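You operate a simulated robot arm through the tools that you are given. There is no shell and no other tool.

You are at the controls of a simulated robot arm. One attempt, no reset.

Task
Fold the paper over the black tile, green board first, and lay it in the carton.

Only the result counts: the job must be done as asked and must still hold three seconds after the hand-in. Knocking over, shifting, dropping, spilling or breaking anything else fails it. Flat cloth is picked up by pressing the open fingertips on it (5 to 10 N) and closing them slowly along it; thin cloth reads only 2 to 8 mm in the jaws.

Robot
A 7-joint arm with a two-finger parallel gripper, fixed in place. Base frame: the origin is on the floor under the middle of its stand, x ahead of it, y to its left, z up; the work surface is at about z = 800. Lengths are in mm, angles in rad, forces in N, time in s.
It reaches about 1247 mm from its shoulder. Its first joint turns from -2.304 to 2.304 rad. Payload 3.91 kg.
The tool frame sits at the grasp point between the pads (the TCP): z along the fingers, y along the line on which they close. The tips reach 30 mm beyond it. Largest opening 110 mm; finger width 20, thickness 10; the body of the gripper, 48 by 112 mm, starts 55 mm behind the TCP.
Orientation is told as [roll, pitch, yaw] about the base's x, y, z axes, in that order, counted from this pose: with the fingers straight down and closing along the base's y, the tool's x points along the base's -x, its y along +y and its z along -z.

Tools
- The arm moves only by the tool move_arm. Its argument "moves" is a list of rows, each a list of 7 numbers: the turn, a rotation vector about the tool's x, y, z in rad, then the shift along the tool's x, y, z in mm, then the gripper command, from -1 (fully open) to 1 (shut), values between in proportion. In form: [[rx, ry, rz, x, y, z, hand], ...]. A call has 1 to 20 rows; each row shifts and turns the commanded pose from where the row before left it, along the tool's axes as they then stand. Each row takes 0.2 s and may step no farther than 50 mm and 0.15 rad from the row before; otherwise, or with a gripper value out of range, the whole call is refused. A pose out of reach is approached as far as the arm can. The call stops where the force on the tool passes 70 N (or 10 N more than at its start, if that is more) or the arm is blocked; 0.2 s more then pass. The fingers move at their own pace (about 108 mm/s each) and stop on an object; they squeeze with about 29 N. The grip force told is the motor's: it shows also when the fingers shut on nothing. Time passes only in rows, and 0.2 s behind the last, so rows that do not move let the fingers close. It gives the time, the measured TCP pose, the force on the tool (base axes), the opening and the grip force at its end, in the units of the frame above (readings bear some noise), with the torque about the TCP (base axes, N m) and any sound that the robot's microphone picked up.
- Cameras (640 x 400 px; columns grow to the right, rows downward): "scene" is fixed at [213.3, 511.1, 1375.7]; the picture's right is [-0.20, -0.98, 0.00], its down [-0.87, 0.18, -0.46] and it looks along [0.45, -0.09, -0.89] (base axes); focal length 214 px, centre (320, 200). "wrist" rides on the gripper at [72, 17, -103] in the tool frame; the picture's right is [-0.23, 0.97, 0.00], its down [-0.76, -0.18, -0.62] and it looks along [-0.61, -0.14, 0.78] (tool axes); focal length 222 px, centre (320, 200). There is no depth. A picture from a camera that has moved, and an enlarged one, comes with that camera's place and axes in the base frame and with its lens. The place of the scene camera against the robot may be out by one fixed shift of up to 18 mm in any direction.
- snapshot(camera): a new picture of that camera. It takes no simulated time.
- zoom(camera, box): a new picture of the part [left, top, right, bottom] of that camera's present view, enlarged. It takes no simulated time.
- sign_off(): hands the job in; it is judged then, once.

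Nothing tells you positions but the pictures and the camera data. Unless the task says otherwise, let go and move clear before handing in.

The tools are called after ">>>" as a command line: name --pt "numbers of a row" for each row, then --argument value for the rest, lists and objects as JSON in quotes. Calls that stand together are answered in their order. move_arm: Moves the arm, as the interface text tells. Its arguments: {"type":"object","properties":{"moves":{"type":"array"}},"required":["moves"]} The other tools are called the same way: snapshot (camera) takes a picture; zoom (camera, box) takes an enlarged picture of a part of a camera's view; sign_off () hands the job in.

At the start:

```text
t: 0.0
ee_pos: [630.2, 401.5, 1119.9]
ee_rot: [0.001, 0.0, 0.0]
wrist_force: [0.6, -0.4, -0.2]
wrist_torque: [-0.04, -0.01, 0.0]
gripper_width: 110.0
gripper_force: 0.0
```

scene: 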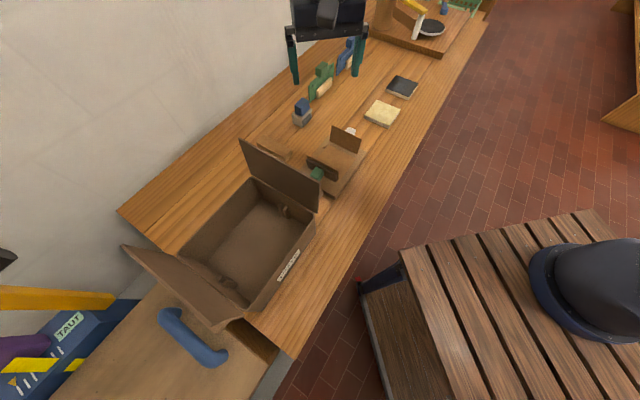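
wrist: 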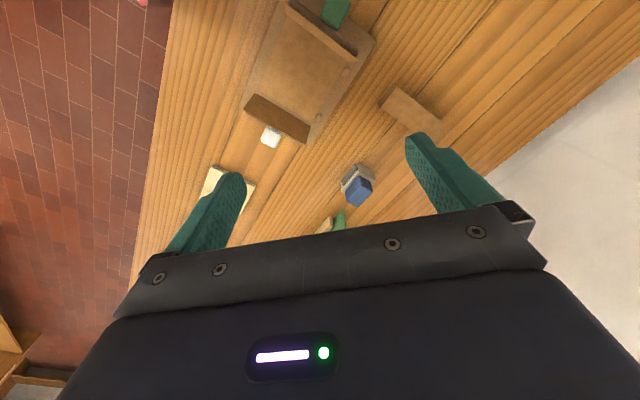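

I see a workbench with an open carton, a small wooden tray with an upright board, a yellow cloth/pad, a black tile, and some tools. I'll look closer before doing anything.

>>> zoom --camera "scene" --box '[280, 60, 440, 160]'

>>> zoom --camera "scene" --box '[120, 100, 400, 360]'

>>> zoom --camera "scene" --box '[270, 110, 390, 200]'

>>> zoom --camera "wrist" --box '[200, 0, 460, 240]'

```text
4.00 times, centred on (360, 110) of scene
camera zoom: at [213.3, 511.1, 1375.7], right [-0.2, -0.98, 0.0], down [-0.87, 0.18, -0.46], along [0.45, -0.09, -0.89], focal length 858 px, centre (160, 560)
```

zoom: 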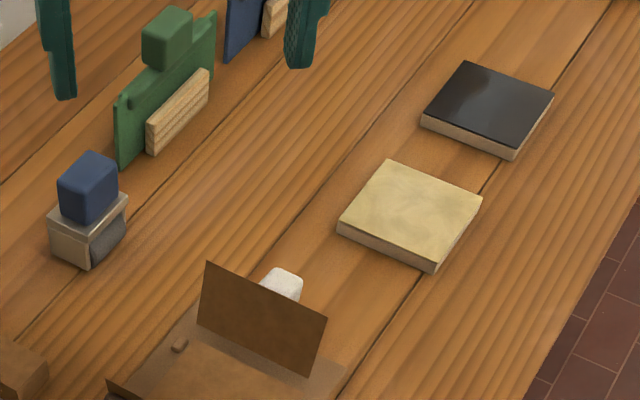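

```text
1.54 times, centred on (260, 230) of scene
camera zoom: at [213.3, 511.1, 1375.7], right [-0.2, -0.98, 0.0], down [-0.87, 0.18, -0.46], along [0.45, -0.09, -0.89], focal length 330 px, centre (412, 154)
```

zoom: 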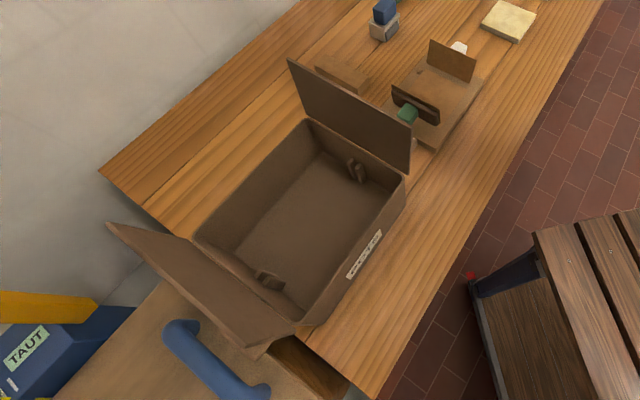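

```text
4.44 times, centred on (330, 155) of scene
camera zoom: at [213.3, 511.1, 1375.7], right [-0.2, -0.98, 0.0], down [-0.87, 0.18, -0.46], along [0.45, -0.09, -0.89], focal length 953 px, centre (276, 400)
```

zoom: 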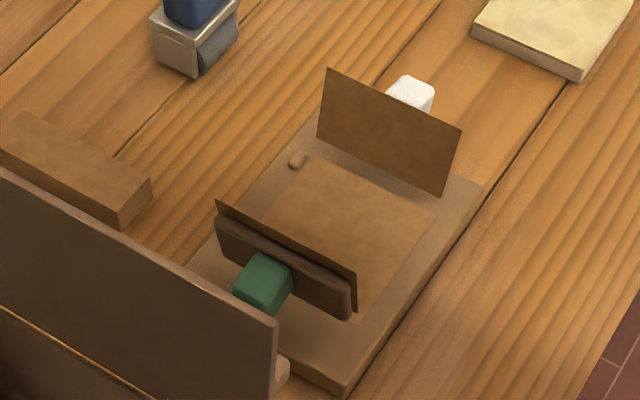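

```text
1.67 times, centred on (330, 120) of wrist
camera zoom: at [558.1, 419.8, 1224.1], right [0.23, 0.97, 0.0], down [0.76, -0.18, 0.62], along [0.61, -0.14, -0.78], focal length 370 px, centre (303, 333)
```

zoom: 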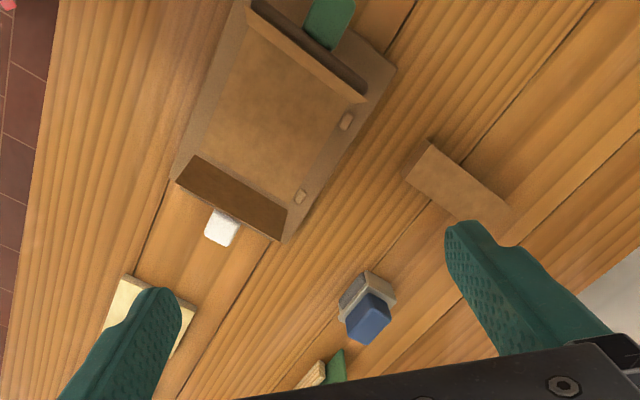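

The paper lies on a small folding jig at about (612, 380), turned roughly 45°, with the green-knob board toward the carton and the white-knob board at the far end. The black tile is near (933, 27) and the carton near (382, 657). I'll pull the hand back to view the jig with the wrist camera.

>>> move_arm --pt "0 0 0 50 8 0 -1" --pt "0 0 0 50 8 0 -1" --pt "0 0 0 50 8 0 -1" --pt "0 0 0 50 8 0 -1" --pt "0 0 0 50 8 0 -1" --pt "0 0 0 0 0 0 -1"

>>> snapshot --camera "wrist"

>>> zoom --camera "wrist" --box '[200, 60, 440, 210]'

```text
refused: row 1 steps farther than a row can; nothing moved
```

```text
taken
camera wrist: at [558.1, 419.8, 1224.1], right [0.23, 0.97, 0.0], down [0.76, -0.18, 0.62], along [0.61, -0.14, -0.78], focal length 222 px, centre (320, 200)
```

wrist: 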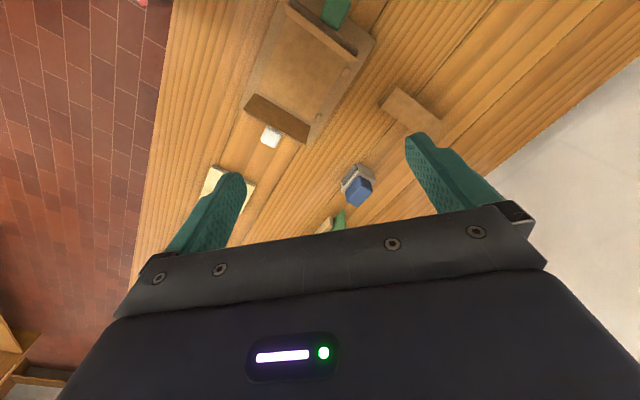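

```text
2.67 times, centred on (320, 135) of wrist
camera zoom: at [558.1, 419.8, 1224.1], right [0.23, 0.97, 0.0], down [0.76, -0.18, 0.62], along [0.61, -0.14, -0.78], focal length 592 px, centre (320, 373)
```

zoom: 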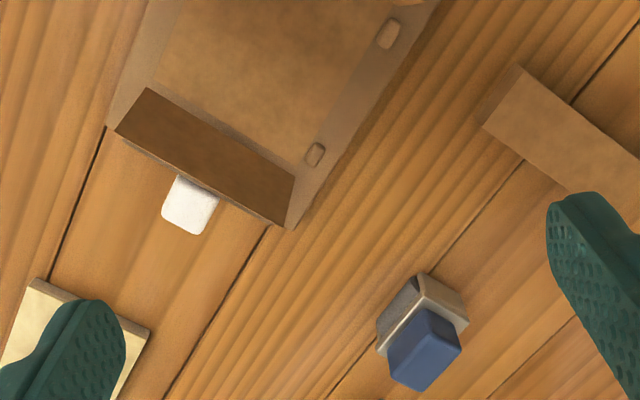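

The step was slightly longer than 50 mm because of the sideways part; I'll use shorter steps to pull the hand back toward the base so the jig comes to the middle of the wrist view.

>>> move_arm --pt "0 0 0 45 8 0 -1" --pt "0 0 0 45 8 0 -1" --pt "0 0 0 45 8 0 -1" --pt "0 0 0 45 8 0 -1" --pt "0 0 0 45 8 0 -1" --pt "0 0 0 0 0 0 -1" --pt "0 0 0 0 0 0 -1"

>>> snapshot --camera "wrist"

>>> zoom --camera "wrist" --box '[200, 60, 440, 210]'

```text
t: 1.6
ee_pos: [406.0, 445.1, 1119.1]
ee_rot: [0.0, 0.001, 0.0]
wrist_force: [0.5, 0.1, -0.7]
wrist_torque: [-0.02, 0.05, 0.0]
gripper_width: 110.1
gripper_force: 0.1
```

```text
taken
camera wrist: at [333.8, 461.4, 1222.8], right [0.23, 0.97, 0.0], down [0.76, -0.18, 0.62], along [0.61, -0.14, -0.78], focal length 222 px, centre (320, 200)
```

wrist: 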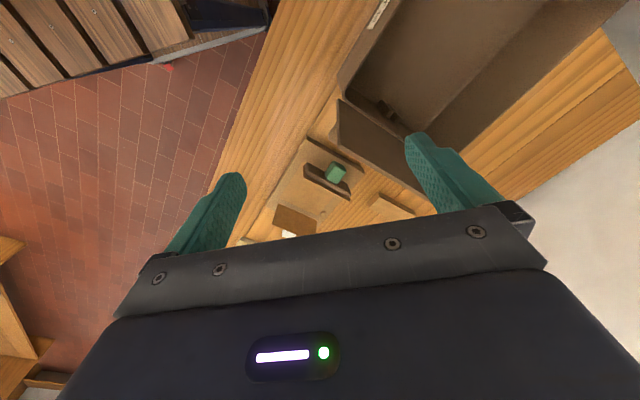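

```text
2.67 times, centred on (320, 135) of wrist
camera zoom: at [333.8, 461.4, 1222.8], right [0.23, 0.97, 0.0], down [0.76, -0.18, 0.62], along [0.61, -0.14, -0.78], focal length 592 px, centre (320, 373)
```

zoom: 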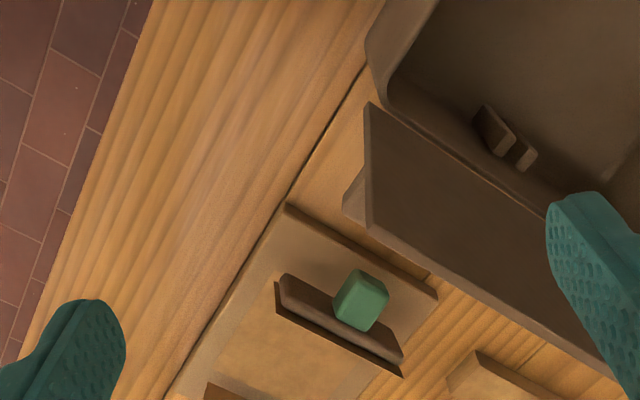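

The green knob sits on the outside of a dark slab backing the paper flap. To understand how the boards move, I'll view the jig from the side at a lower angle.

>>> move_arm --pt "0 0 0 -12.4 -33.8 20 -1" --pt "0 0 0 -12.4 -33.8 20 -1" --pt "0 0 0 -12.4 -33.8 20 -1" --pt "0 0 0 -12.4 -33.8 20 -1" --pt "0 0 0 -12.4 -33.8 20 -1" --pt "0 0 -0.144 0 0 0 -1" --pt "0 0 -0.144 0 0 0 -1" --pt "0 0 -0.144 0 0 0 -1" --pt "0 0 -0.144 0 0 0 -1" --pt "0 0 -0.144 0 0 0 -1" --pt "0 0 -0.144 0 0 0 -1" --pt "0 0 -0.144 0 0 0 -1" --pt "0 -0.14 0 0 0 0 -1" --pt "0 -0.14 0 0 0 0 -1" --pt "0 -0.14 0 0 0 0 -1" --pt "0 -0.14 0 0 0 0 -1" --pt "0 0 0 0 0 0 -1" --pt "0 0 0 0 0 0 -1"

>>> snapshot --camera "wrist"

>>> snapshot --camera "scene"

```text
t: 5.4
ee_pos: [465.5, 274.5, 1021.7]
ee_rot: [0.01, -0.522, 1.007]
wrist_force: [-0.3, 0.0, -0.7]
wrist_torque: [-0.01, 0.04, -0.04]
gripper_width: 110.0
gripper_force: 0.1
```

```text
taken
camera wrist: at [392.0, 187.2, 1074.8], right [-0.72, 0.68, 0.12], down [0.34, 0.2, 0.92], along [0.6, 0.7, -0.38], focal length 222 px, centre (320, 200)
```

wrist: 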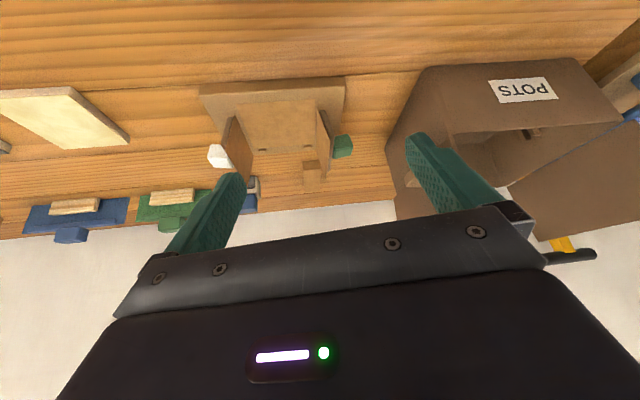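

```text
taken
```

scene: 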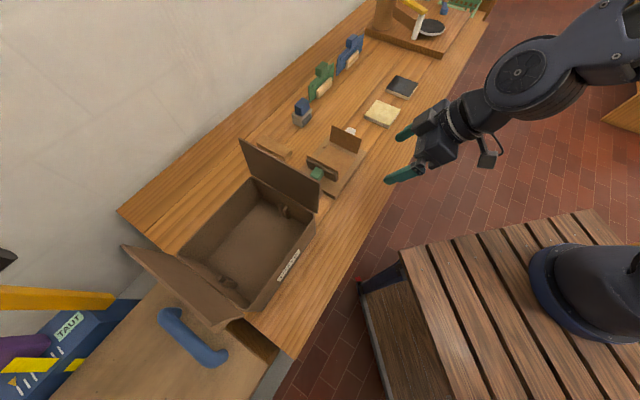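

>>> zoom --camera "wrist" --box '[190, 70, 370, 200]'

>>> zoom --camera "wrist" --box '[0, 60, 260, 250]'

>>> zoom --camera "wrist" --box '[380, 50, 640, 250]'

```text
3.08 times, centred on (280, 135) of wrist
camera zoom: at [392.0, 187.2, 1074.8], right [-0.72, 0.68, 0.12], down [0.34, 0.2, 0.92], along [0.6, 0.7, -0.38], focal length 684 px, centre (443, 400)
```

zoom: 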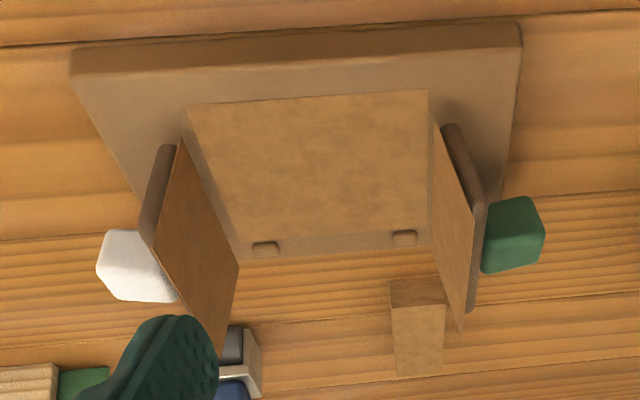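

```text
2.11 times, centred on (130, 155) of wrist
camera zoom: at [392.0, 187.2, 1074.8], right [-0.72, 0.68, 0.12], down [0.34, 0.2, 0.92], along [0.6, 0.7, -0.38], focal length 468 px, centre (720, 295)
```

zoom: 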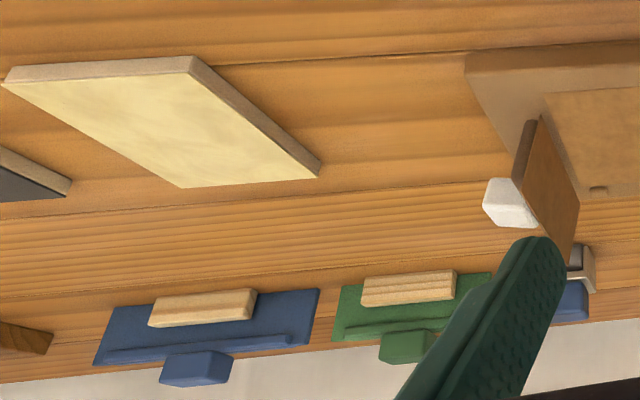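

```text
2.00 times, centred on (510, 150) of wrist
camera zoom: at [392.0, 187.2, 1074.8], right [-0.72, 0.68, 0.12], down [0.34, 0.2, 0.92], along [0.6, 0.7, -0.38], focal length 444 px, centre (-60, 300)
```

zoom: 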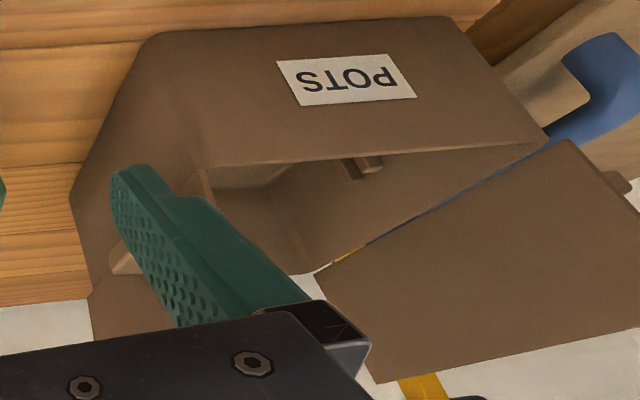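

The jig has a flat paper about 111 × 100 mm centred near (616, 376). Each paper flap stands at an end, backed by a dark slab with a knob on the outside. Next I'll straighten the hand, turn it to match the 45° layout, and go look at the black tile from above.

>>> move_arm --pt "0 0.1305 0 0 0 0 -1" --pt "0 0.1305 0 0 0 0 -1" --pt "0 0.1305 0 0 0 0 -1" --pt "0 0.1305 0 0 0 0 -1" --pt "0 0 0.149 0 0 0 -1" --pt "0 0 0.149 0 0 0 -1" --pt "0 0 0.149 0 0 0 -1" --pt "0 0 0.149 0 0 0 -1" --pt "0 0 0.149 0 0 0 -1" --pt "0 0 0.149 0 0 0 -1" --pt "0 0 0.149 0 0 0 -1" --pt "0 0 0.149 0 0 0 -1" --pt "0 0 0.149 0 0 0 -1" --pt "0 0 0.149 0 0 0 -1" --pt "0 0 0.149 0 0 0 -1" --pt "0 0 0.149 0 0 0 -1" --pt "0 0 0 0 0 0 -1" --pt "0 0 0 0 0 0 -1"

>>> move_arm --pt "0 0 0 -44.2 14.6 0 -1" --pt "0 0 0 -44.2 14.6 0 -1" --pt "0 0 0 -44.2 14.6 0 -1" --pt "0 0 0 -44.2 14.6 0 -1" --pt "0 0 0 -44.2 14.6 0 -1" --pt "0 0 0 -44.2 14.6 0 -1" --pt "0 0 0 -44.2 14.6 0 -1" --pt "0 0 0 -44.2 14.6 0 -1" --pt "0 0 0 -44.2 14.6 0 -1" --pt "0 0 0 -44.2 14.6 0 -1" --pt "0 0 0 -44.2 14.6 0 -1" --pt "0 0 0 0 0 0 -1" --pt "0 0 0 0 0 0 -1"

>>> snapshot --camera "wrist"

>>> zoom --camera "wrist" --box '[200, 50, 440, 200]'

```text
t: 9.2
ee_pos: [466.6, 273.2, 1020.5]
ee_rot: [0.034, 0.009, -0.783]
wrist_force: [0.6, -0.3, -0.4]
wrist_torque: [-0.02, -0.02, 0.0]
gripper_width: 110.0
gripper_force: 0.1
```

```text
t: 12.0
ee_pos: [927.2, 44.1, 1020.0]
ee_rot: [0.037, 0.008, -0.781]
wrist_force: [-0.5, 0.7, 0.1]
wrist_torque: [-0.04, -0.06, 0.02]
gripper_width: 109.9
gripper_force: 0.0
```

```text
taken
camera wrist: at [886.3, 104.0, 1125.1], right [0.85, 0.53, 0.03], down [0.4, -0.68, 0.61], along [0.35, -0.5, -0.79], focal length 222 px, centre (320, 200)
```

wrist: 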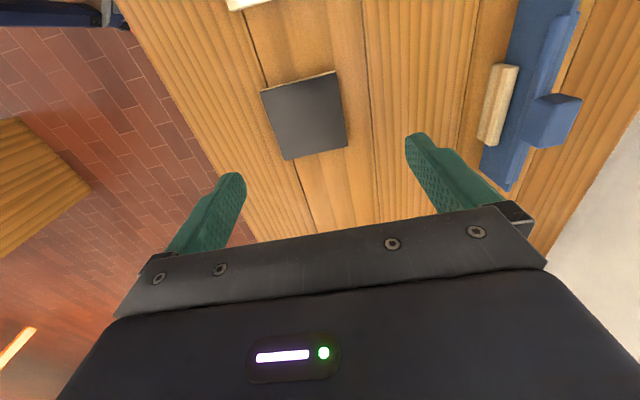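

```text
2.67 times, centred on (320, 125) of wrist
camera zoom: at [886.3, 104.0, 1125.1], right [0.85, 0.53, 0.03], down [0.4, -0.68, 0.61], along [0.35, -0.5, -0.79], focal length 592 px, centre (320, 400)
```

zoom: 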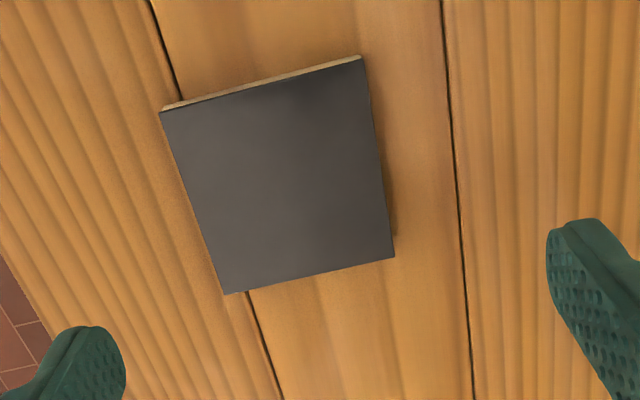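

The black tile is centred near (935, 15), about 99 mm square and turned 45°, which matches the hand's current yaw. I'll check its thickness and surroundings before gripping.

>>> zoom --camera "scene" --box '[350, 60, 430, 130]'

>>> zoom --camera "wrist" --box '[250, 60, 370, 170]'

```text
5.71 times, centred on (390, 95) of scene
camera zoom: at [213.3, 511.1, 1375.7], right [-0.2, -0.98, 0.0], down [-0.87, 0.18, -0.46], along [0.45, -0.09, -0.89], focal length 1226 px, centre (-80, 800)
```

zoom: 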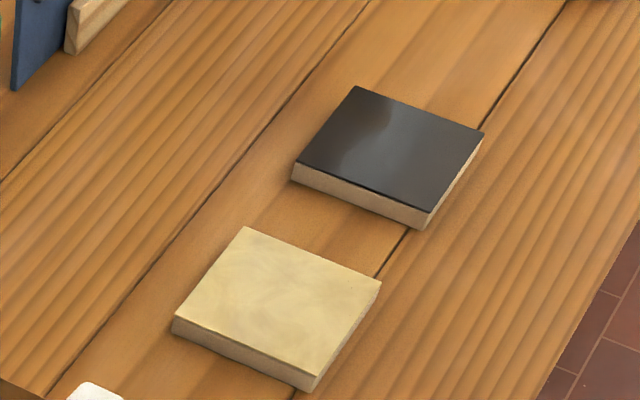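

```text
3.64 times, centred on (310, 115) of wrist
camera zoom: at [886.3, 104.0, 1125.1], right [0.85, 0.53, 0.03], down [0.4, -0.68, 0.61], along [0.35, -0.5, -0.79], focal length 808 px, centre (356, 509)
```

zoom: 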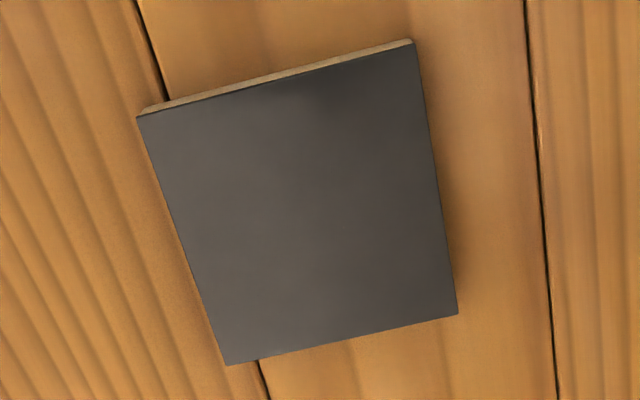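

The tile is about 13 mm thick. I'll level the hand, centre it over the tile and come partway down to check the finger clearance on both sides.

>>> move_arm --pt "0.037 -0.008 0.004 0 0 0 -1" --pt "0 0 0 -26.8 -14.8 0 -1" --pt "0 0 0 0 0 45 -1" --pt "0 0 0 0 0 45 -1" --pt "0 0 0 0 0 0 -1" --pt "0 0 0 0 0 0 -1"

>>> snapshot --camera "wrist"

>>> zoom --camera "wrist" --box '[200, 80, 440, 230]'

```text
t: 13.4
ee_pos: [933.0, 16.3, 931.7]
ee_rot: [0.0, 0.002, -0.785]
wrist_force: [0.3, 0.2, 0.0]
wrist_torque: [0.01, -0.03, 0.0]
gripper_width: 109.9
gripper_force: 0.1
```

```text
taken
camera wrist: at [894.6, 78.7, 1036.3], right [0.85, 0.53, 0.0], down [0.41, -0.66, 0.62], along [0.33, -0.53, -0.78], focal length 222 px, centre (320, 200)
```

wrist: 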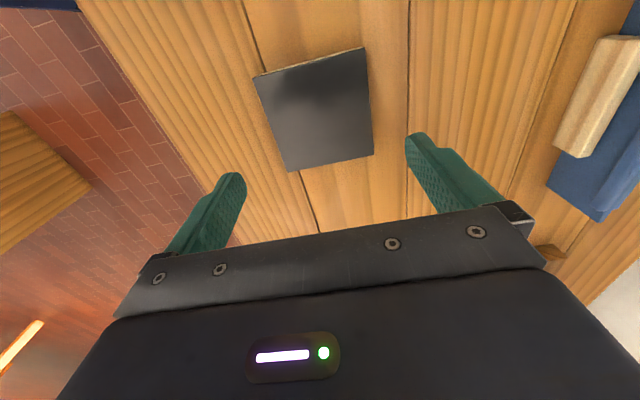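

```text
2.67 times, centred on (320, 155) of wrist
camera zoom: at [894.6, 78.7, 1036.3], right [0.85, 0.53, 0.0], down [0.41, -0.66, 0.62], along [0.33, -0.53, -0.78], focal length 592 px, centre (320, 320)
```

zoom: 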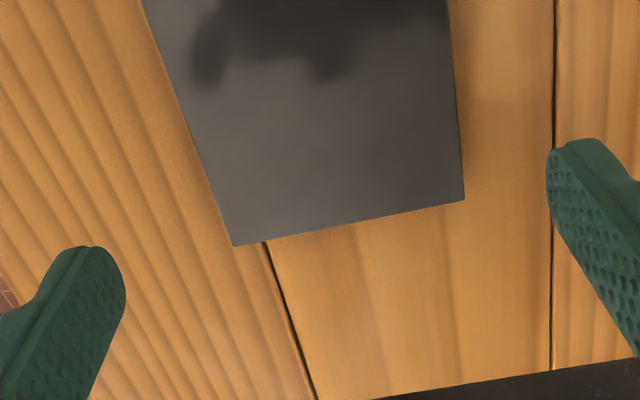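

The tile is centred between the fingers to within about 2 mm. I'll trim that, go down so the tips are just above the bench, and close.

>>> move_arm --pt "0 0 0 -2 -0.7 30 -1" --pt "0 0 0 0 0 30 -1" --pt "0 0 0 0 0 20 -1" --pt "0 0 0 0 0 10 -1" --pt "0 0 0 0 0 5 -1" --pt "0 0 0 0 0 0 -1" --pt "0 0 0 0 0 0 -1"

>>> snapshot --camera "wrist"

```text
t: 15.0
ee_pos: [934.7, 14.2, 837.2]
ee_rot: [-0.002, 0.0, -0.785]
wrist_force: [0.6, 0.4, 0.2]
wrist_torque: [0.01, -0.02, 0.01]
gripper_width: 110.3
gripper_force: 0.0
```

```text
taken
camera wrist: at [896.3, 77.8, 940.5], right [0.85, 0.53, 0.0], down [0.41, -0.66, 0.62], along [0.33, -0.53, -0.78], focal length 222 px, centre (320, 200)
```

wrist: 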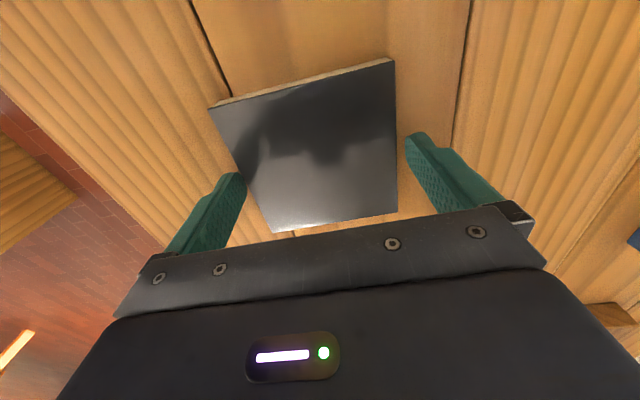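

>>> move_arm --pt "0 0 0 0 0 3 -1" --pt "0 0 0 0 0 0 0" --pt "0 0 0 0 0 0 0.3" --pt "0 0 0 0 0 0 0.6" --pt "0 0 0 0 0 0 1" --pt "0 0 0 0 0 0 1"

>>> snapshot --camera "wrist"

```text
t: 16.4
ee_pos: [935.3, 15.1, 834.3]
ee_rot: [-0.001, 0.0, -0.785]
wrist_force: [-0.5, -0.2, 0.4]
wrist_torque: [-0.1, 0.15, 0.03]
gripper_width: 99.4
gripper_force: 29.0
```

```text
taken
camera wrist: at [896.1, 77.7, 938.0], right [0.85, 0.53, 0.0], down [0.41, -0.66, 0.62], along [0.33, -0.53, -0.78], focal length 222 px, centre (320, 200)
```

wrist: 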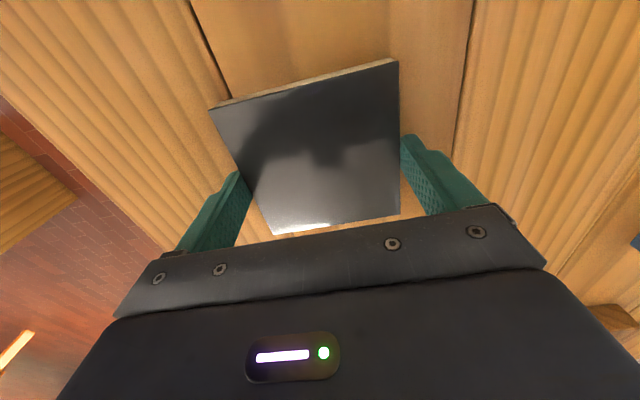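

The fingers hold the tile at 99.4 mm with full grip. I'll lift it gently and check it holds.

>>> move_arm --pt "0 0 0 0 0 -10 1" --pt "0 0 0 0 0 -20 1" --pt "0 0 0 0 0 -30 1" --pt "0 0 0 0 0 -40 1" --pt "0 0 0 0 0 -40 1" --pt "0 0 0 0 0 -40 1" --pt "0 0 0 0 0 0 1" --pt "0 0 0 0 0 0 1"

>>> snapshot --camera "wrist"

```text
t: 18.2
ee_pos: [932.5, 13.0, 1014.9]
ee_rot: [0.0, -0.001, -0.783]
wrist_force: [0.7, -0.1, 0.3]
wrist_torque: [0.0, -0.04, 0.03]
gripper_width: 0.0
gripper_force: 29.0
```

```text
taken
camera wrist: at [894.1, 75.7, 1118.0], right [0.85, 0.53, 0.0], down [0.41, -0.66, 0.62], along [0.33, -0.53, -0.78], focal length 222 px, centre (320, 200)
```

wrist: 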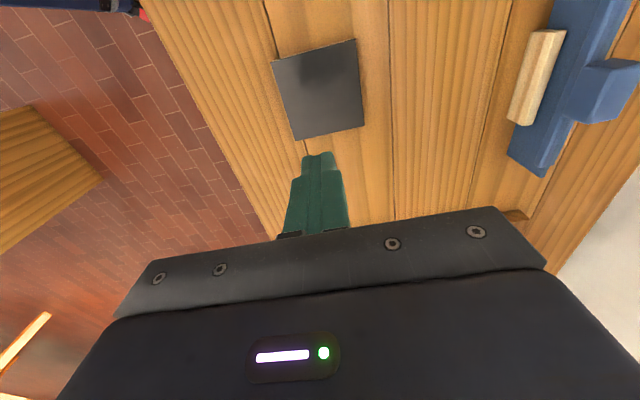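

The fingers slipped off: the gripper shut on nothing and the tile is still on the bench. I'll open the hand and measure where the tile lies now before trying a deeper grip.

>>> move_arm --pt "0 0 0 0 0 0 -1" --pt "0 0 0 0 0 0 -1" --pt "0 0 0 0 0 0 -1"

>>> zoom --camera "wrist" --box '[250, 25, 390, 155]'

>>> zoom --camera "scene" --box '[350, 60, 430, 130]'

```text
t: 19.0
ee_pos: [932.6, 10.7, 1014.3]
ee_rot: [-0.001, 0.0, -0.786]
wrist_force: [0.6, 0.0, -0.3]
wrist_torque: [-0.06, 0.01, 0.03]
gripper_width: 109.7
gripper_force: 0.0
```

```text
3.08 times, centred on (320, 90) of wrist
camera zoom: at [894.1, 75.7, 1117.7], right [0.85, 0.53, 0.0], down [0.41, -0.66, 0.62], along [0.33, -0.53, -0.78], focal length 684 px, centre (320, 538)
```

zoom: 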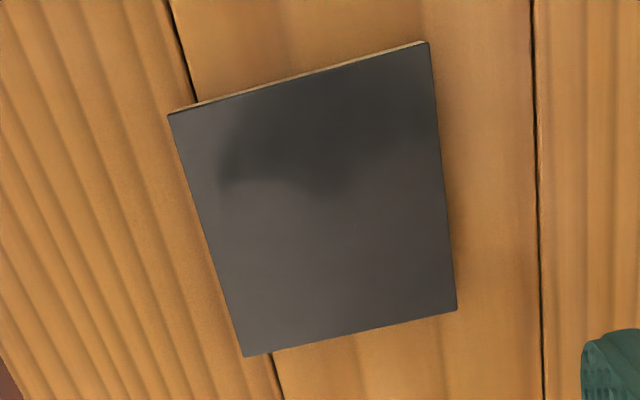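

```text
5.71 times, centred on (390, 95) of scene
camera zoom: at [213.3, 511.1, 1375.7], right [-0.2, -0.98, 0.0], down [-0.87, 0.18, -0.46], along [0.45, -0.09, -0.89], focal length 1226 px, centre (-80, 800)
```

zoom: 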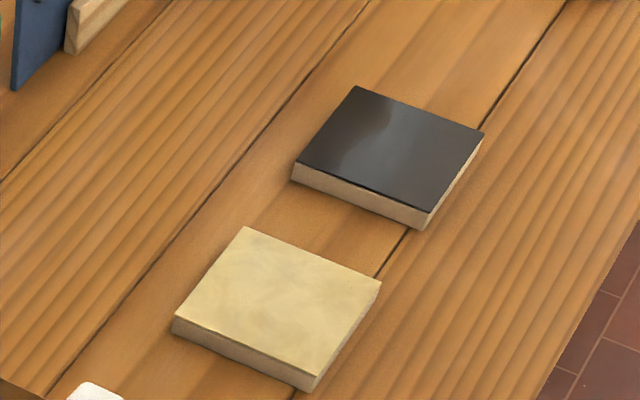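

The tile did not move. I'll recentre and go deeper this time, feeling for the bench with the fingertips.

>>> move_arm --pt "0 0 0 -1.3 1.5 40 -1" --pt "0 0 0 0 0 40 -1" --pt "0 0 0 0 0 40 -1" --pt "0 0 0 0 0 40 -1" --pt "0 0 0 0 0 15 -1" --pt "0 0 0 0 0 5 -1" --pt "0 0 0 0 0 0 -1" --pt "0 0 0 0 0 0 -1"

```text
t: 20.8
ee_pos: [937.7, 14.7, 834.8]
ee_rot: [-0.001, 0.001, -0.785]
wrist_force: [0.2, 0.2, -0.7]
wrist_torque: [-0.02, -0.03, 0.03]
gripper_width: 110.2
gripper_force: 0.1
```

>>> move_arm --pt "0 0 0 0 0 1.5 -1" --pt "0 0 0 0 0 0 -1"

>>> move_arm --pt "0 0 0 0 0 1.5 -1" --pt "0 0 0 0 0 0 -1"

>>> move_arm --pt "0 0 0 0 0 1 -1" --pt "0 0 0 0 0 0 -1"

>>> snapshot --camera "wrist"

```text
t: 21.4
ee_pos: [938.7, 13.6, 832.8]
ee_rot: [0.0, -0.001, -0.786]
wrist_force: [-0.7, 1.2, -0.2]
wrist_torque: [-0.01, 0.0, 0.0]
gripper_width: 109.9
gripper_force: 0.0
```

```text
t: 22.0
ee_pos: [937.7, 13.9, 831.5]
ee_rot: [0.0, 0.0, -0.785]
wrist_force: [0.2, -0.3, 0.1]
wrist_torque: [-0.03, 0.01, -0.02]
gripper_width: 109.9
gripper_force: 0.1
```

```text
t: 22.6
ee_pos: [937.8, 13.9, 828.5]
ee_rot: [0.0, -0.002, -0.786]
wrist_force: [-0.5, -0.2, 0.2]
wrist_torque: [0.01, 0.0, 0.04]
gripper_width: 109.9
gripper_force: 0.1
```

```text
taken
camera wrist: at [898.7, 77.7, 934.2], right [0.85, 0.53, 0.0], down [0.41, -0.66, 0.62], along [0.33, -0.53, -0.78], focal length 222 px, centre (320, 200)
```

wrist: 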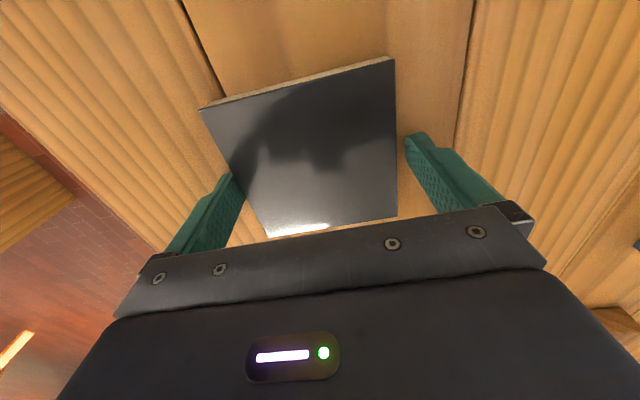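

No contact with the bench yet. I'll keep feeling down in 1 mm steps.

>>> move_arm --pt "0 0 0 0 0 1 -1" --pt "0 0 0 0 0 0 -1"

>>> move_arm --pt "0 0 0 0 0 0 -1" --pt "0 0 0 0 0 0 -1"

```text
t: 23.2
ee_pos: [937.1, 14.4, 831.0]
ee_rot: [-0.001, 0.003, -0.786]
wrist_force: [-1.1, 0.2, 11.0]
wrist_torque: [-0.48, 0.56, -0.05]
gripper_width: 109.9
gripper_force: 0.1
```

```text
t: 23.8
ee_pos: [938.0, 14.0, 830.8]
ee_rot: [-0.002, -0.002, -0.787]
wrist_force: [0.4, -1.0, 18.6]
wrist_torque: [-0.7, 0.74, 0.03]
gripper_width: 109.6
gripper_force: 0.0
```

The tips touch the bench at TCP z ≈ 831, so they were too high before. I'll ease off 1 mm, close slowly, and lift just a few millimetres to test the hold.

>>> move_arm --pt "0 0 0 0 -0.7 -1 -1" --pt "0 0 0 0 0 0 -0.85" --pt "0 0 0 0 0 0 -0.8" --pt "0 0 0 0 0 0 0" --pt "0 0 0 0 0 0 1" --pt "0 0 0 0 0 0 1" --pt "0 0 0 0 0 0 1"

>>> snapshot --camera "wrist"

>>> move_arm --pt "0 0 0 0 0 -2 1" --pt "0 0 0 0 0 -2 1" --pt "0 0 0 0 0 -3 1" --pt "0 0 0 0 0 0 1"

>>> snapshot --camera "wrist"

```text
t: 25.4
ee_pos: [937.6, 14.0, 830.2]
ee_rot: [-0.001, 0.0, -0.786]
wrist_force: [-1.5, 2.2, 1.0]
wrist_torque: [0.28, -0.07, 0.17]
gripper_width: 99.7
gripper_force: 29.1
```

```text
taken
camera wrist: at [898.1, 77.0, 933.9], right [0.85, 0.53, 0.0], down [0.41, -0.66, 0.62], along [0.33, -0.53, -0.78], focal length 222 px, centre (320, 200)
```

wrist: 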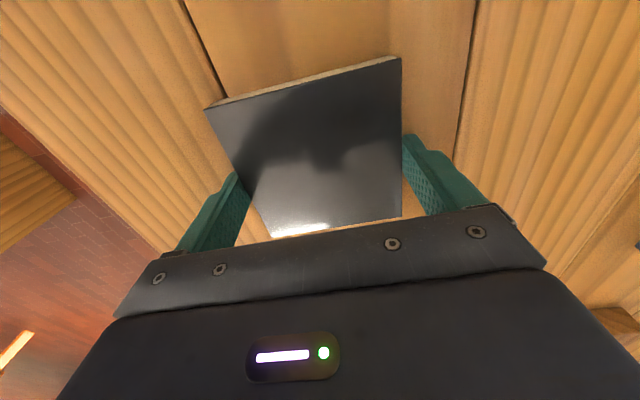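

```text
t: 26.4
ee_pos: [936.3, 13.5, 837.7]
ee_rot: [0.0, 0.0, -0.786]
wrist_force: [-0.3, -0.8, -2.8]
wrist_torque: [0.04, 0.0, 0.02]
gripper_width: 99.7
gripper_force: 29.5
```

```text
taken
camera wrist: at [897.1, 77.0, 940.8], right [0.85, 0.53, 0.0], down [0.41, -0.66, 0.62], along [0.33, -0.53, -0.78], focal length 222 px, centre (320, 200)
```

wrist: 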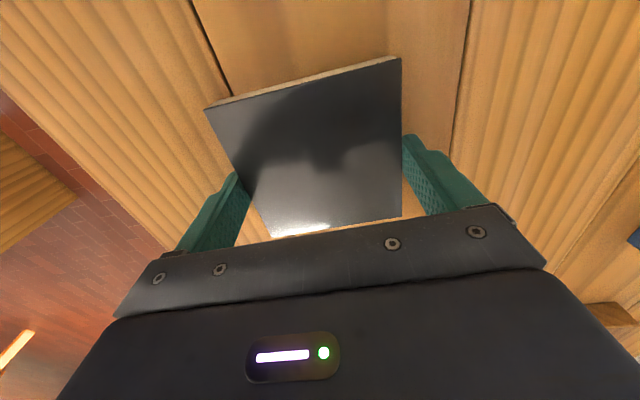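

This time the tile came up with the hand (about 0.28 kg on the wrist). I'll lift it slowly to a safe height.

>>> move_arm --pt "0 0 0 0 0 -5 1" --pt "0 0 0 0 0 -10 1" --pt "0 0 0 0 0 -15 1" --pt "0 0 0 0 0 -20 1" --pt "0 0 0 0 0 -20 1" --pt "0 0 0 0 0 -20 1" --pt "0 0 0 0 0 -20 1" --pt "0 0 0 0 0 -20 1" --pt "0 0 0 0 0 -15 1" --pt "0 0 0 0 0 -10 1" --pt "0 0 0 0 0 -5 1" --pt "0 0 0 0 0 0 1"

>>> snapshot --camera "wrist"

```text
t: 29.0
ee_pos: [936.7, 13.9, 997.3]
ee_rot: [-0.001, 0.001, -0.785]
wrist_force: [-0.3, -0.5, -3.3]
wrist_torque: [0.01, -0.01, 0.01]
gripper_width: 99.8
gripper_force: 29.0
```

```text
taken
camera wrist: at [897.9, 76.8, 1100.8], right [0.85, 0.53, 0.0], down [0.41, -0.66, 0.62], along [0.33, -0.53, -0.78], focal length 222 px, centre (320, 200)
```

wrist: 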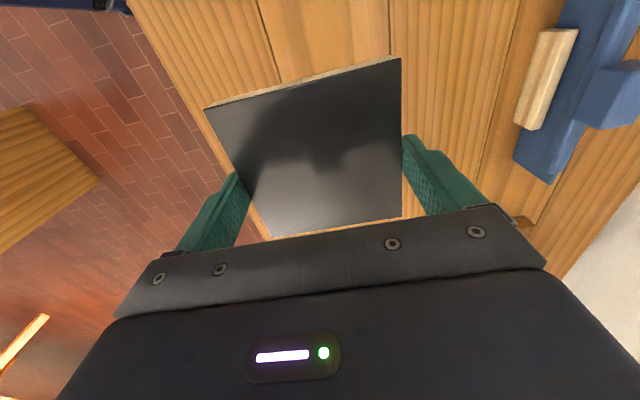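

The tile is held square and centred in the fingers. I'll carry it at this height to above the jig centre at about (617, 376), with smooth steps.

>>> move_arm --pt "0 0 0 10 1.66 0 1" --pt "0 0 0 20 1.66 0 1" --pt "0 0 0 30 1.66 0 1" --pt "0 0 0 30 1.66 0 1" --pt "0 0 0 30 1.66 0 1" --pt "0 0 0 30 1.66 0 1" --pt "0 0 0 30 1.66 0 1" --pt "0 0 0 30 1.66 0 1" --pt "0 0 0 30 1.66 0 1" --pt "0 0 0 30 1.66 0 1" --pt "0 0 0 30 1.66 0 1" --pt "0 0 0 30 1.66 0 1" --pt "0 0 0 30 1.66 0 1" --pt "0 0 0 30 1.66 0 1" --pt "0 0 0 30 1.66 0 1" --pt "0 0 0 30 1.66 0 1" --pt "0 0 0 20 1.66 0 1" --pt "0 0 0 12 1.66 0 1" --pt "0 0 0 0 0 0 1"

>>> snapshot --camera "wrist"

>>> zoom --camera "scene" --box '[250, 80, 450, 220]'

```text
t: 33.0
ee_pos: [616.3, 376.5, 997.4]
ee_rot: [0.0, 0.0, -0.785]
wrist_force: [0.7, 0.4, -2.7]
wrist_torque: [-0.02, -0.04, 0.03]
gripper_width: 99.6
gripper_force: 29.1
```

```text
taken
camera wrist: at [577.9, 440.0, 1101.3], right [0.85, 0.53, 0.0], down [0.41, -0.66, 0.62], along [0.33, -0.53, -0.78], focal length 222 px, centre (320, 200)
```

wrist: 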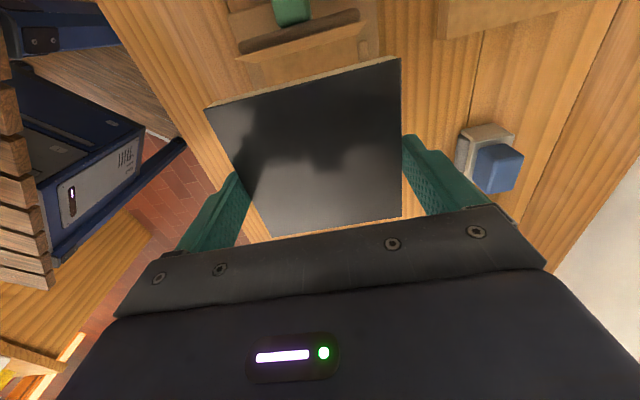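

```text
2.86 times, centred on (350, 150) of scene
camera zoom: at [213.3, 511.1, 1375.7], right [-0.2, -0.98, 0.0], down [-0.87, 0.18, -0.46], along [0.45, -0.09, -0.89], focal length 613 px, centre (234, 343)
```

zoom: 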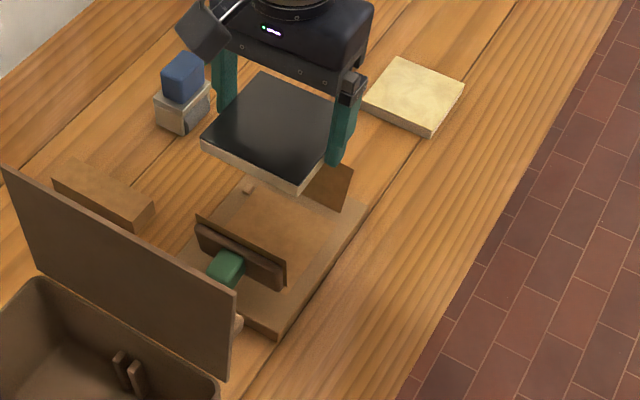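

The tile hangs over the jig. I'll measure the green board and stud positions in this view before lowering.

>>> zoom --camera "wrist" --box '[210, 0, 410, 110]'

```text
3.20 times, centred on (310, 55) of wrist
camera zoom: at [577.9, 440.0, 1101.3], right [0.85, 0.53, 0.0], down [0.41, -0.66, 0.62], along [0.33, -0.53, -0.78], focal length 711 px, centre (352, 664)
```

zoom: 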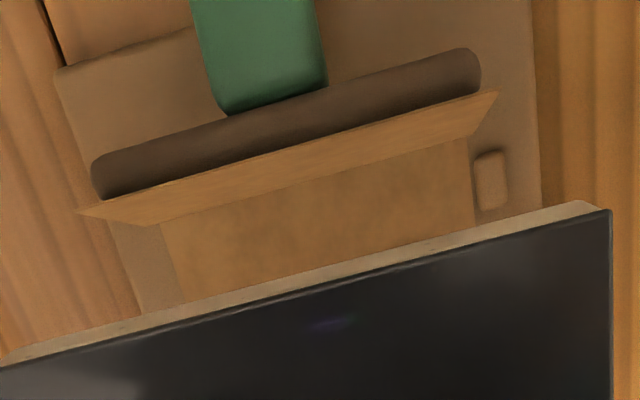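

The paper's middle is about 2 mm off the hand's centre in both directions; I'll correct that and lower the tile until it almost touches the paper.

>>> move_arm --pt "0 0 0 -1.9 -2.2 10 1" --pt "0 0 0 0 0 25 1" --pt "0 0 0 0 0 30 1" --pt "0 0 0 0 0 25 1" --pt "0 0 0 0 0 20 1" --pt "0 0 0 0 0 15 1" --pt "0 0 0 0 0 10 1" --pt "0 0 0 0 0 5 1" --pt "0 0 0 0 0 0 1" --pt "0 0 0 0 0 0 1"

>>> snapshot --camera "wrist"

>>> zoom --camera "scene" --box '[260, 90, 420, 210]'

```text
t: 35.2
ee_pos: [617.2, 374.2, 857.2]
ee_rot: [0.001, 0.0, -0.786]
wrist_force: [-0.5, -0.1, -2.7]
wrist_torque: [-0.01, 0.01, 0.03]
gripper_width: 99.8
gripper_force: 29.4
```

```text
taken
camera wrist: at [578.6, 437.0, 961.3], right [0.85, 0.53, 0.0], down [0.41, -0.66, 0.62], along [0.33, -0.53, -0.78], focal length 222 px, centre (320, 200)
```

wrist: 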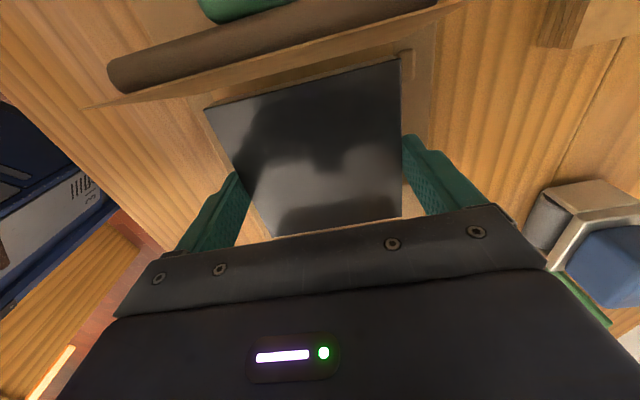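

```text
3.33 times, centred on (340, 150) of scene
camera zoom: at [213.3, 511.1, 1375.7], right [-0.2, -0.98, 0.0], down [-0.87, 0.18, -0.46], along [0.45, -0.09, -0.89], focal length 715 px, centre (253, 367)
```

zoom: 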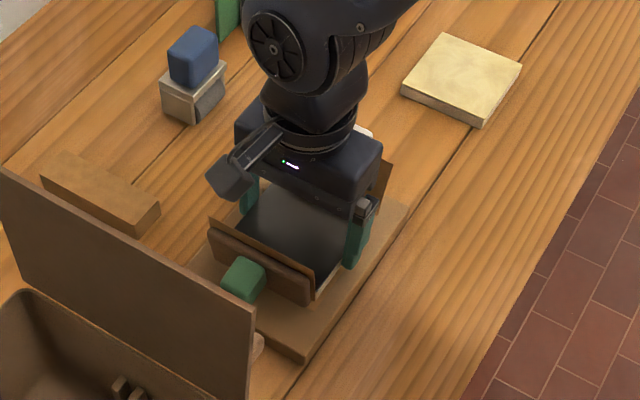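

The tile is now between the flaps, about 10 mm above the paper. I'll lower it in small steps until I feel contact.

>>> move_arm --pt "0 0 0 0 0 3 1" --pt "0 0 0 0 0 2 1" --pt "0 0 0 0 0 2 1" --pt "0 0 0 0 0 0 1"

>>> move_arm --pt "0 0 0 0 0 1 1" --pt "0 0 0 0 0 0 1"

>>> move_arm --pt "0 0 0 0 0 1 1" --pt "0 0 0 0 0 0 1"

```text
t: 36.2
ee_pos: [618.0, 373.1, 850.0]
ee_rot: [-0.001, 0.0, -0.786]
wrist_force: [0.1, 0.2, -3.8]
wrist_torque: [0.0, 0.03, -0.01]
gripper_width: 99.4
gripper_force: 29.4
```

```text
t: 36.8
ee_pos: [616.8, 374.0, 850.1]
ee_rot: [0.002, -0.001, -0.783]
wrist_force: [-0.9, 5.0, 10.2]
wrist_torque: [-0.23, 0.61, -0.14]
gripper_width: 99.6
gripper_force: 28.9
```

```text
t: 37.4
ee_pos: [616.3, 373.2, 849.7]
ee_rot: [0.002, 0.001, -0.785]
wrist_force: [1.1, 3.4, 38.5]
wrist_torque: [-1.17, 1.77, 0.09]
gripper_width: 99.4
gripper_force: 28.8
```

The tile is down on the paper. I'll relieve the pressure by 1 mm and open the fingers slowly.

>>> move_arm --pt "0 0 0 0 0 -1 1" --pt "0 0 0 0 0 0 0.9" --pt "0 0 0 0 0 0 -0.9" --pt "0 0 0 0 0 0 -1" --pt "0 0 0 0 0 0 -1" --pt "0 0 0 0 0 0 -1"

>>> snapshot --camera "wrist"

```text
t: 38.8
ee_pos: [616.6, 372.4, 850.3]
ee_rot: [0.001, 0.001, -0.784]
wrist_force: [19.7, 9.5, 34.8]
wrist_torque: [-1.05, 0.74, 0.27]
gripper_width: 99.9
gripper_force: 0.0
```

```text
taken
camera wrist: at [578.0, 436.7, 953.9], right [0.85, 0.53, 0.0], down [0.41, -0.66, 0.62], along [0.33, -0.53, -0.78], focal length 222 px, centre (320, 200)
```

wrist: 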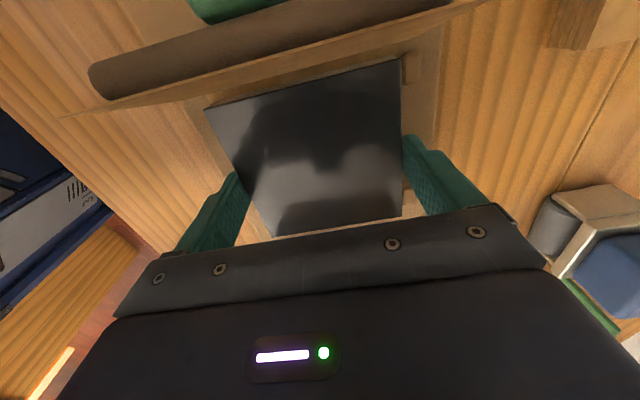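

The fingers seem stuck because the tips are still pressed on the jig base (35 N up, friction sideways). I'll raise a touch more with the open command held.

>>> move_arm --pt "0 0 0 0 0 -1 -1" --pt "0 0 0 0 0 0 -1"

>>> snapshot --camera "wrist"

```text
t: 39.4
ee_pos: [615.4, 373.5, 850.6]
ee_rot: [0.001, -0.001, -0.787]
wrist_force: [21.9, 11.0, 24.8]
wrist_torque: [-0.47, 0.14, 0.29]
gripper_width: 100.3
gripper_force: 0.1
```

```text
taken
camera wrist: at [578.1, 436.7, 953.9], right [0.85, 0.53, 0.0], down [0.41, -0.66, 0.62], along [0.33, -0.53, -0.78], focal length 222 px, centre (320, 200)
```

wrist: 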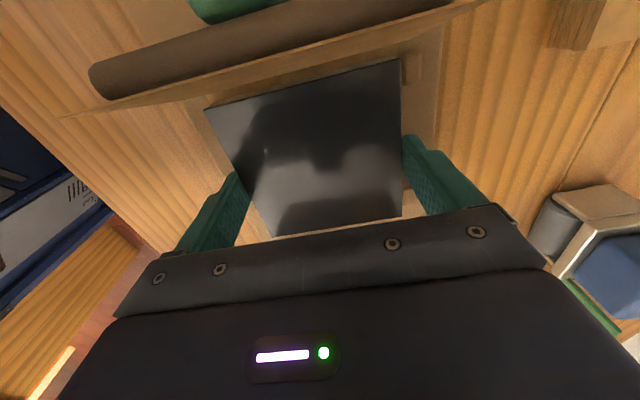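

>>> zoom --camera "wrist" --box '[150, 130, 290, 250]'

>>> zoom --camera "wrist" --box '[370, 100, 510, 230]'

>>> zoom --camera "scene" --box '[300, 110, 380, 180]'

```text
3.33 times, centred on (220, 190) of wrist
camera zoom: at [578.1, 436.7, 953.9], right [0.85, 0.53, 0.0], down [0.41, -0.66, 0.62], along [0.33, -0.53, -0.78], focal length 740 px, centre (653, 233)
```

zoom: 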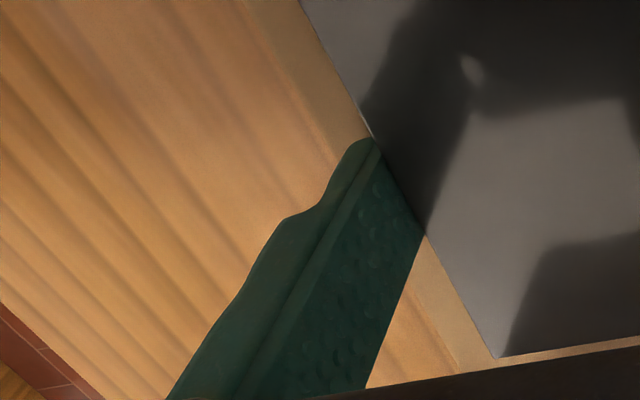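

```text
3.08 times, centred on (440, 165) of wrist
camera zoom: at [578.1, 436.7, 953.9], right [0.85, 0.53, 0.0], down [0.41, -0.66, 0.62], along [0.33, -0.53, -0.78], focal length 684 px, centre (-49, 308)
```

zoom: 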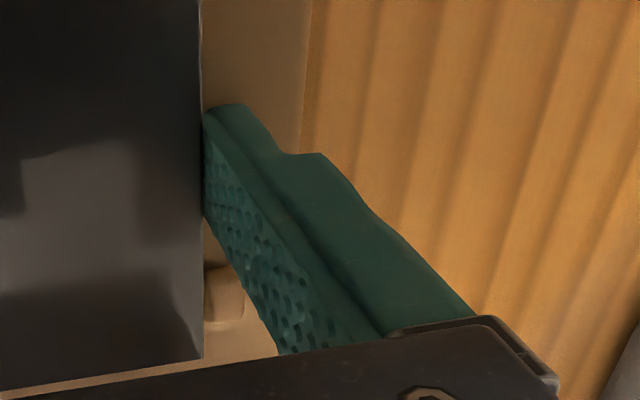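

```text
5.71 times, centred on (340, 145) of scene
camera zoom: at [213.3, 511.1, 1375.7], right [-0.2, -0.98, 0.0], down [-0.87, 0.18, -0.46], along [0.45, -0.09, -0.89], focal length 1226 px, centre (206, 514)
```

zoom: 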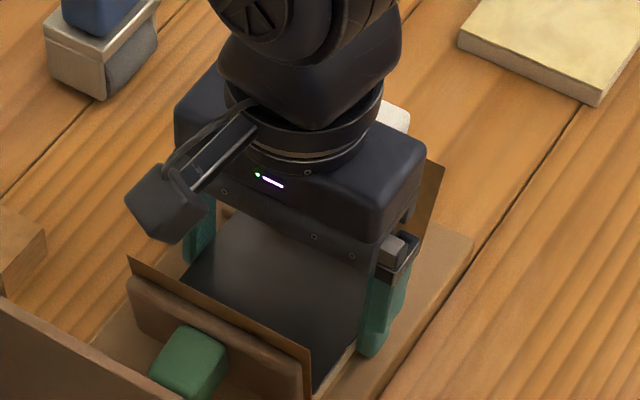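

No lip is visible; it's friction of the rubber tip on the base. I'll keep easing up in 1 mm steps with the open command.

>>> move_arm --pt "0 0 0 0 0 -1 -1" --pt "0 0 0 0 0 0 -1" --pt "0 0 0 0 0 0 -1"

```text
t: 40.2
ee_pos: [614.8, 373.1, 850.9]
ee_rot: [-0.001, -0.001, -0.782]
wrist_force: [-0.6, 0.5, 0.0]
wrist_torque: [0.01, 0.0, 0.01]
gripper_width: 109.8
gripper_force: 0.1
```

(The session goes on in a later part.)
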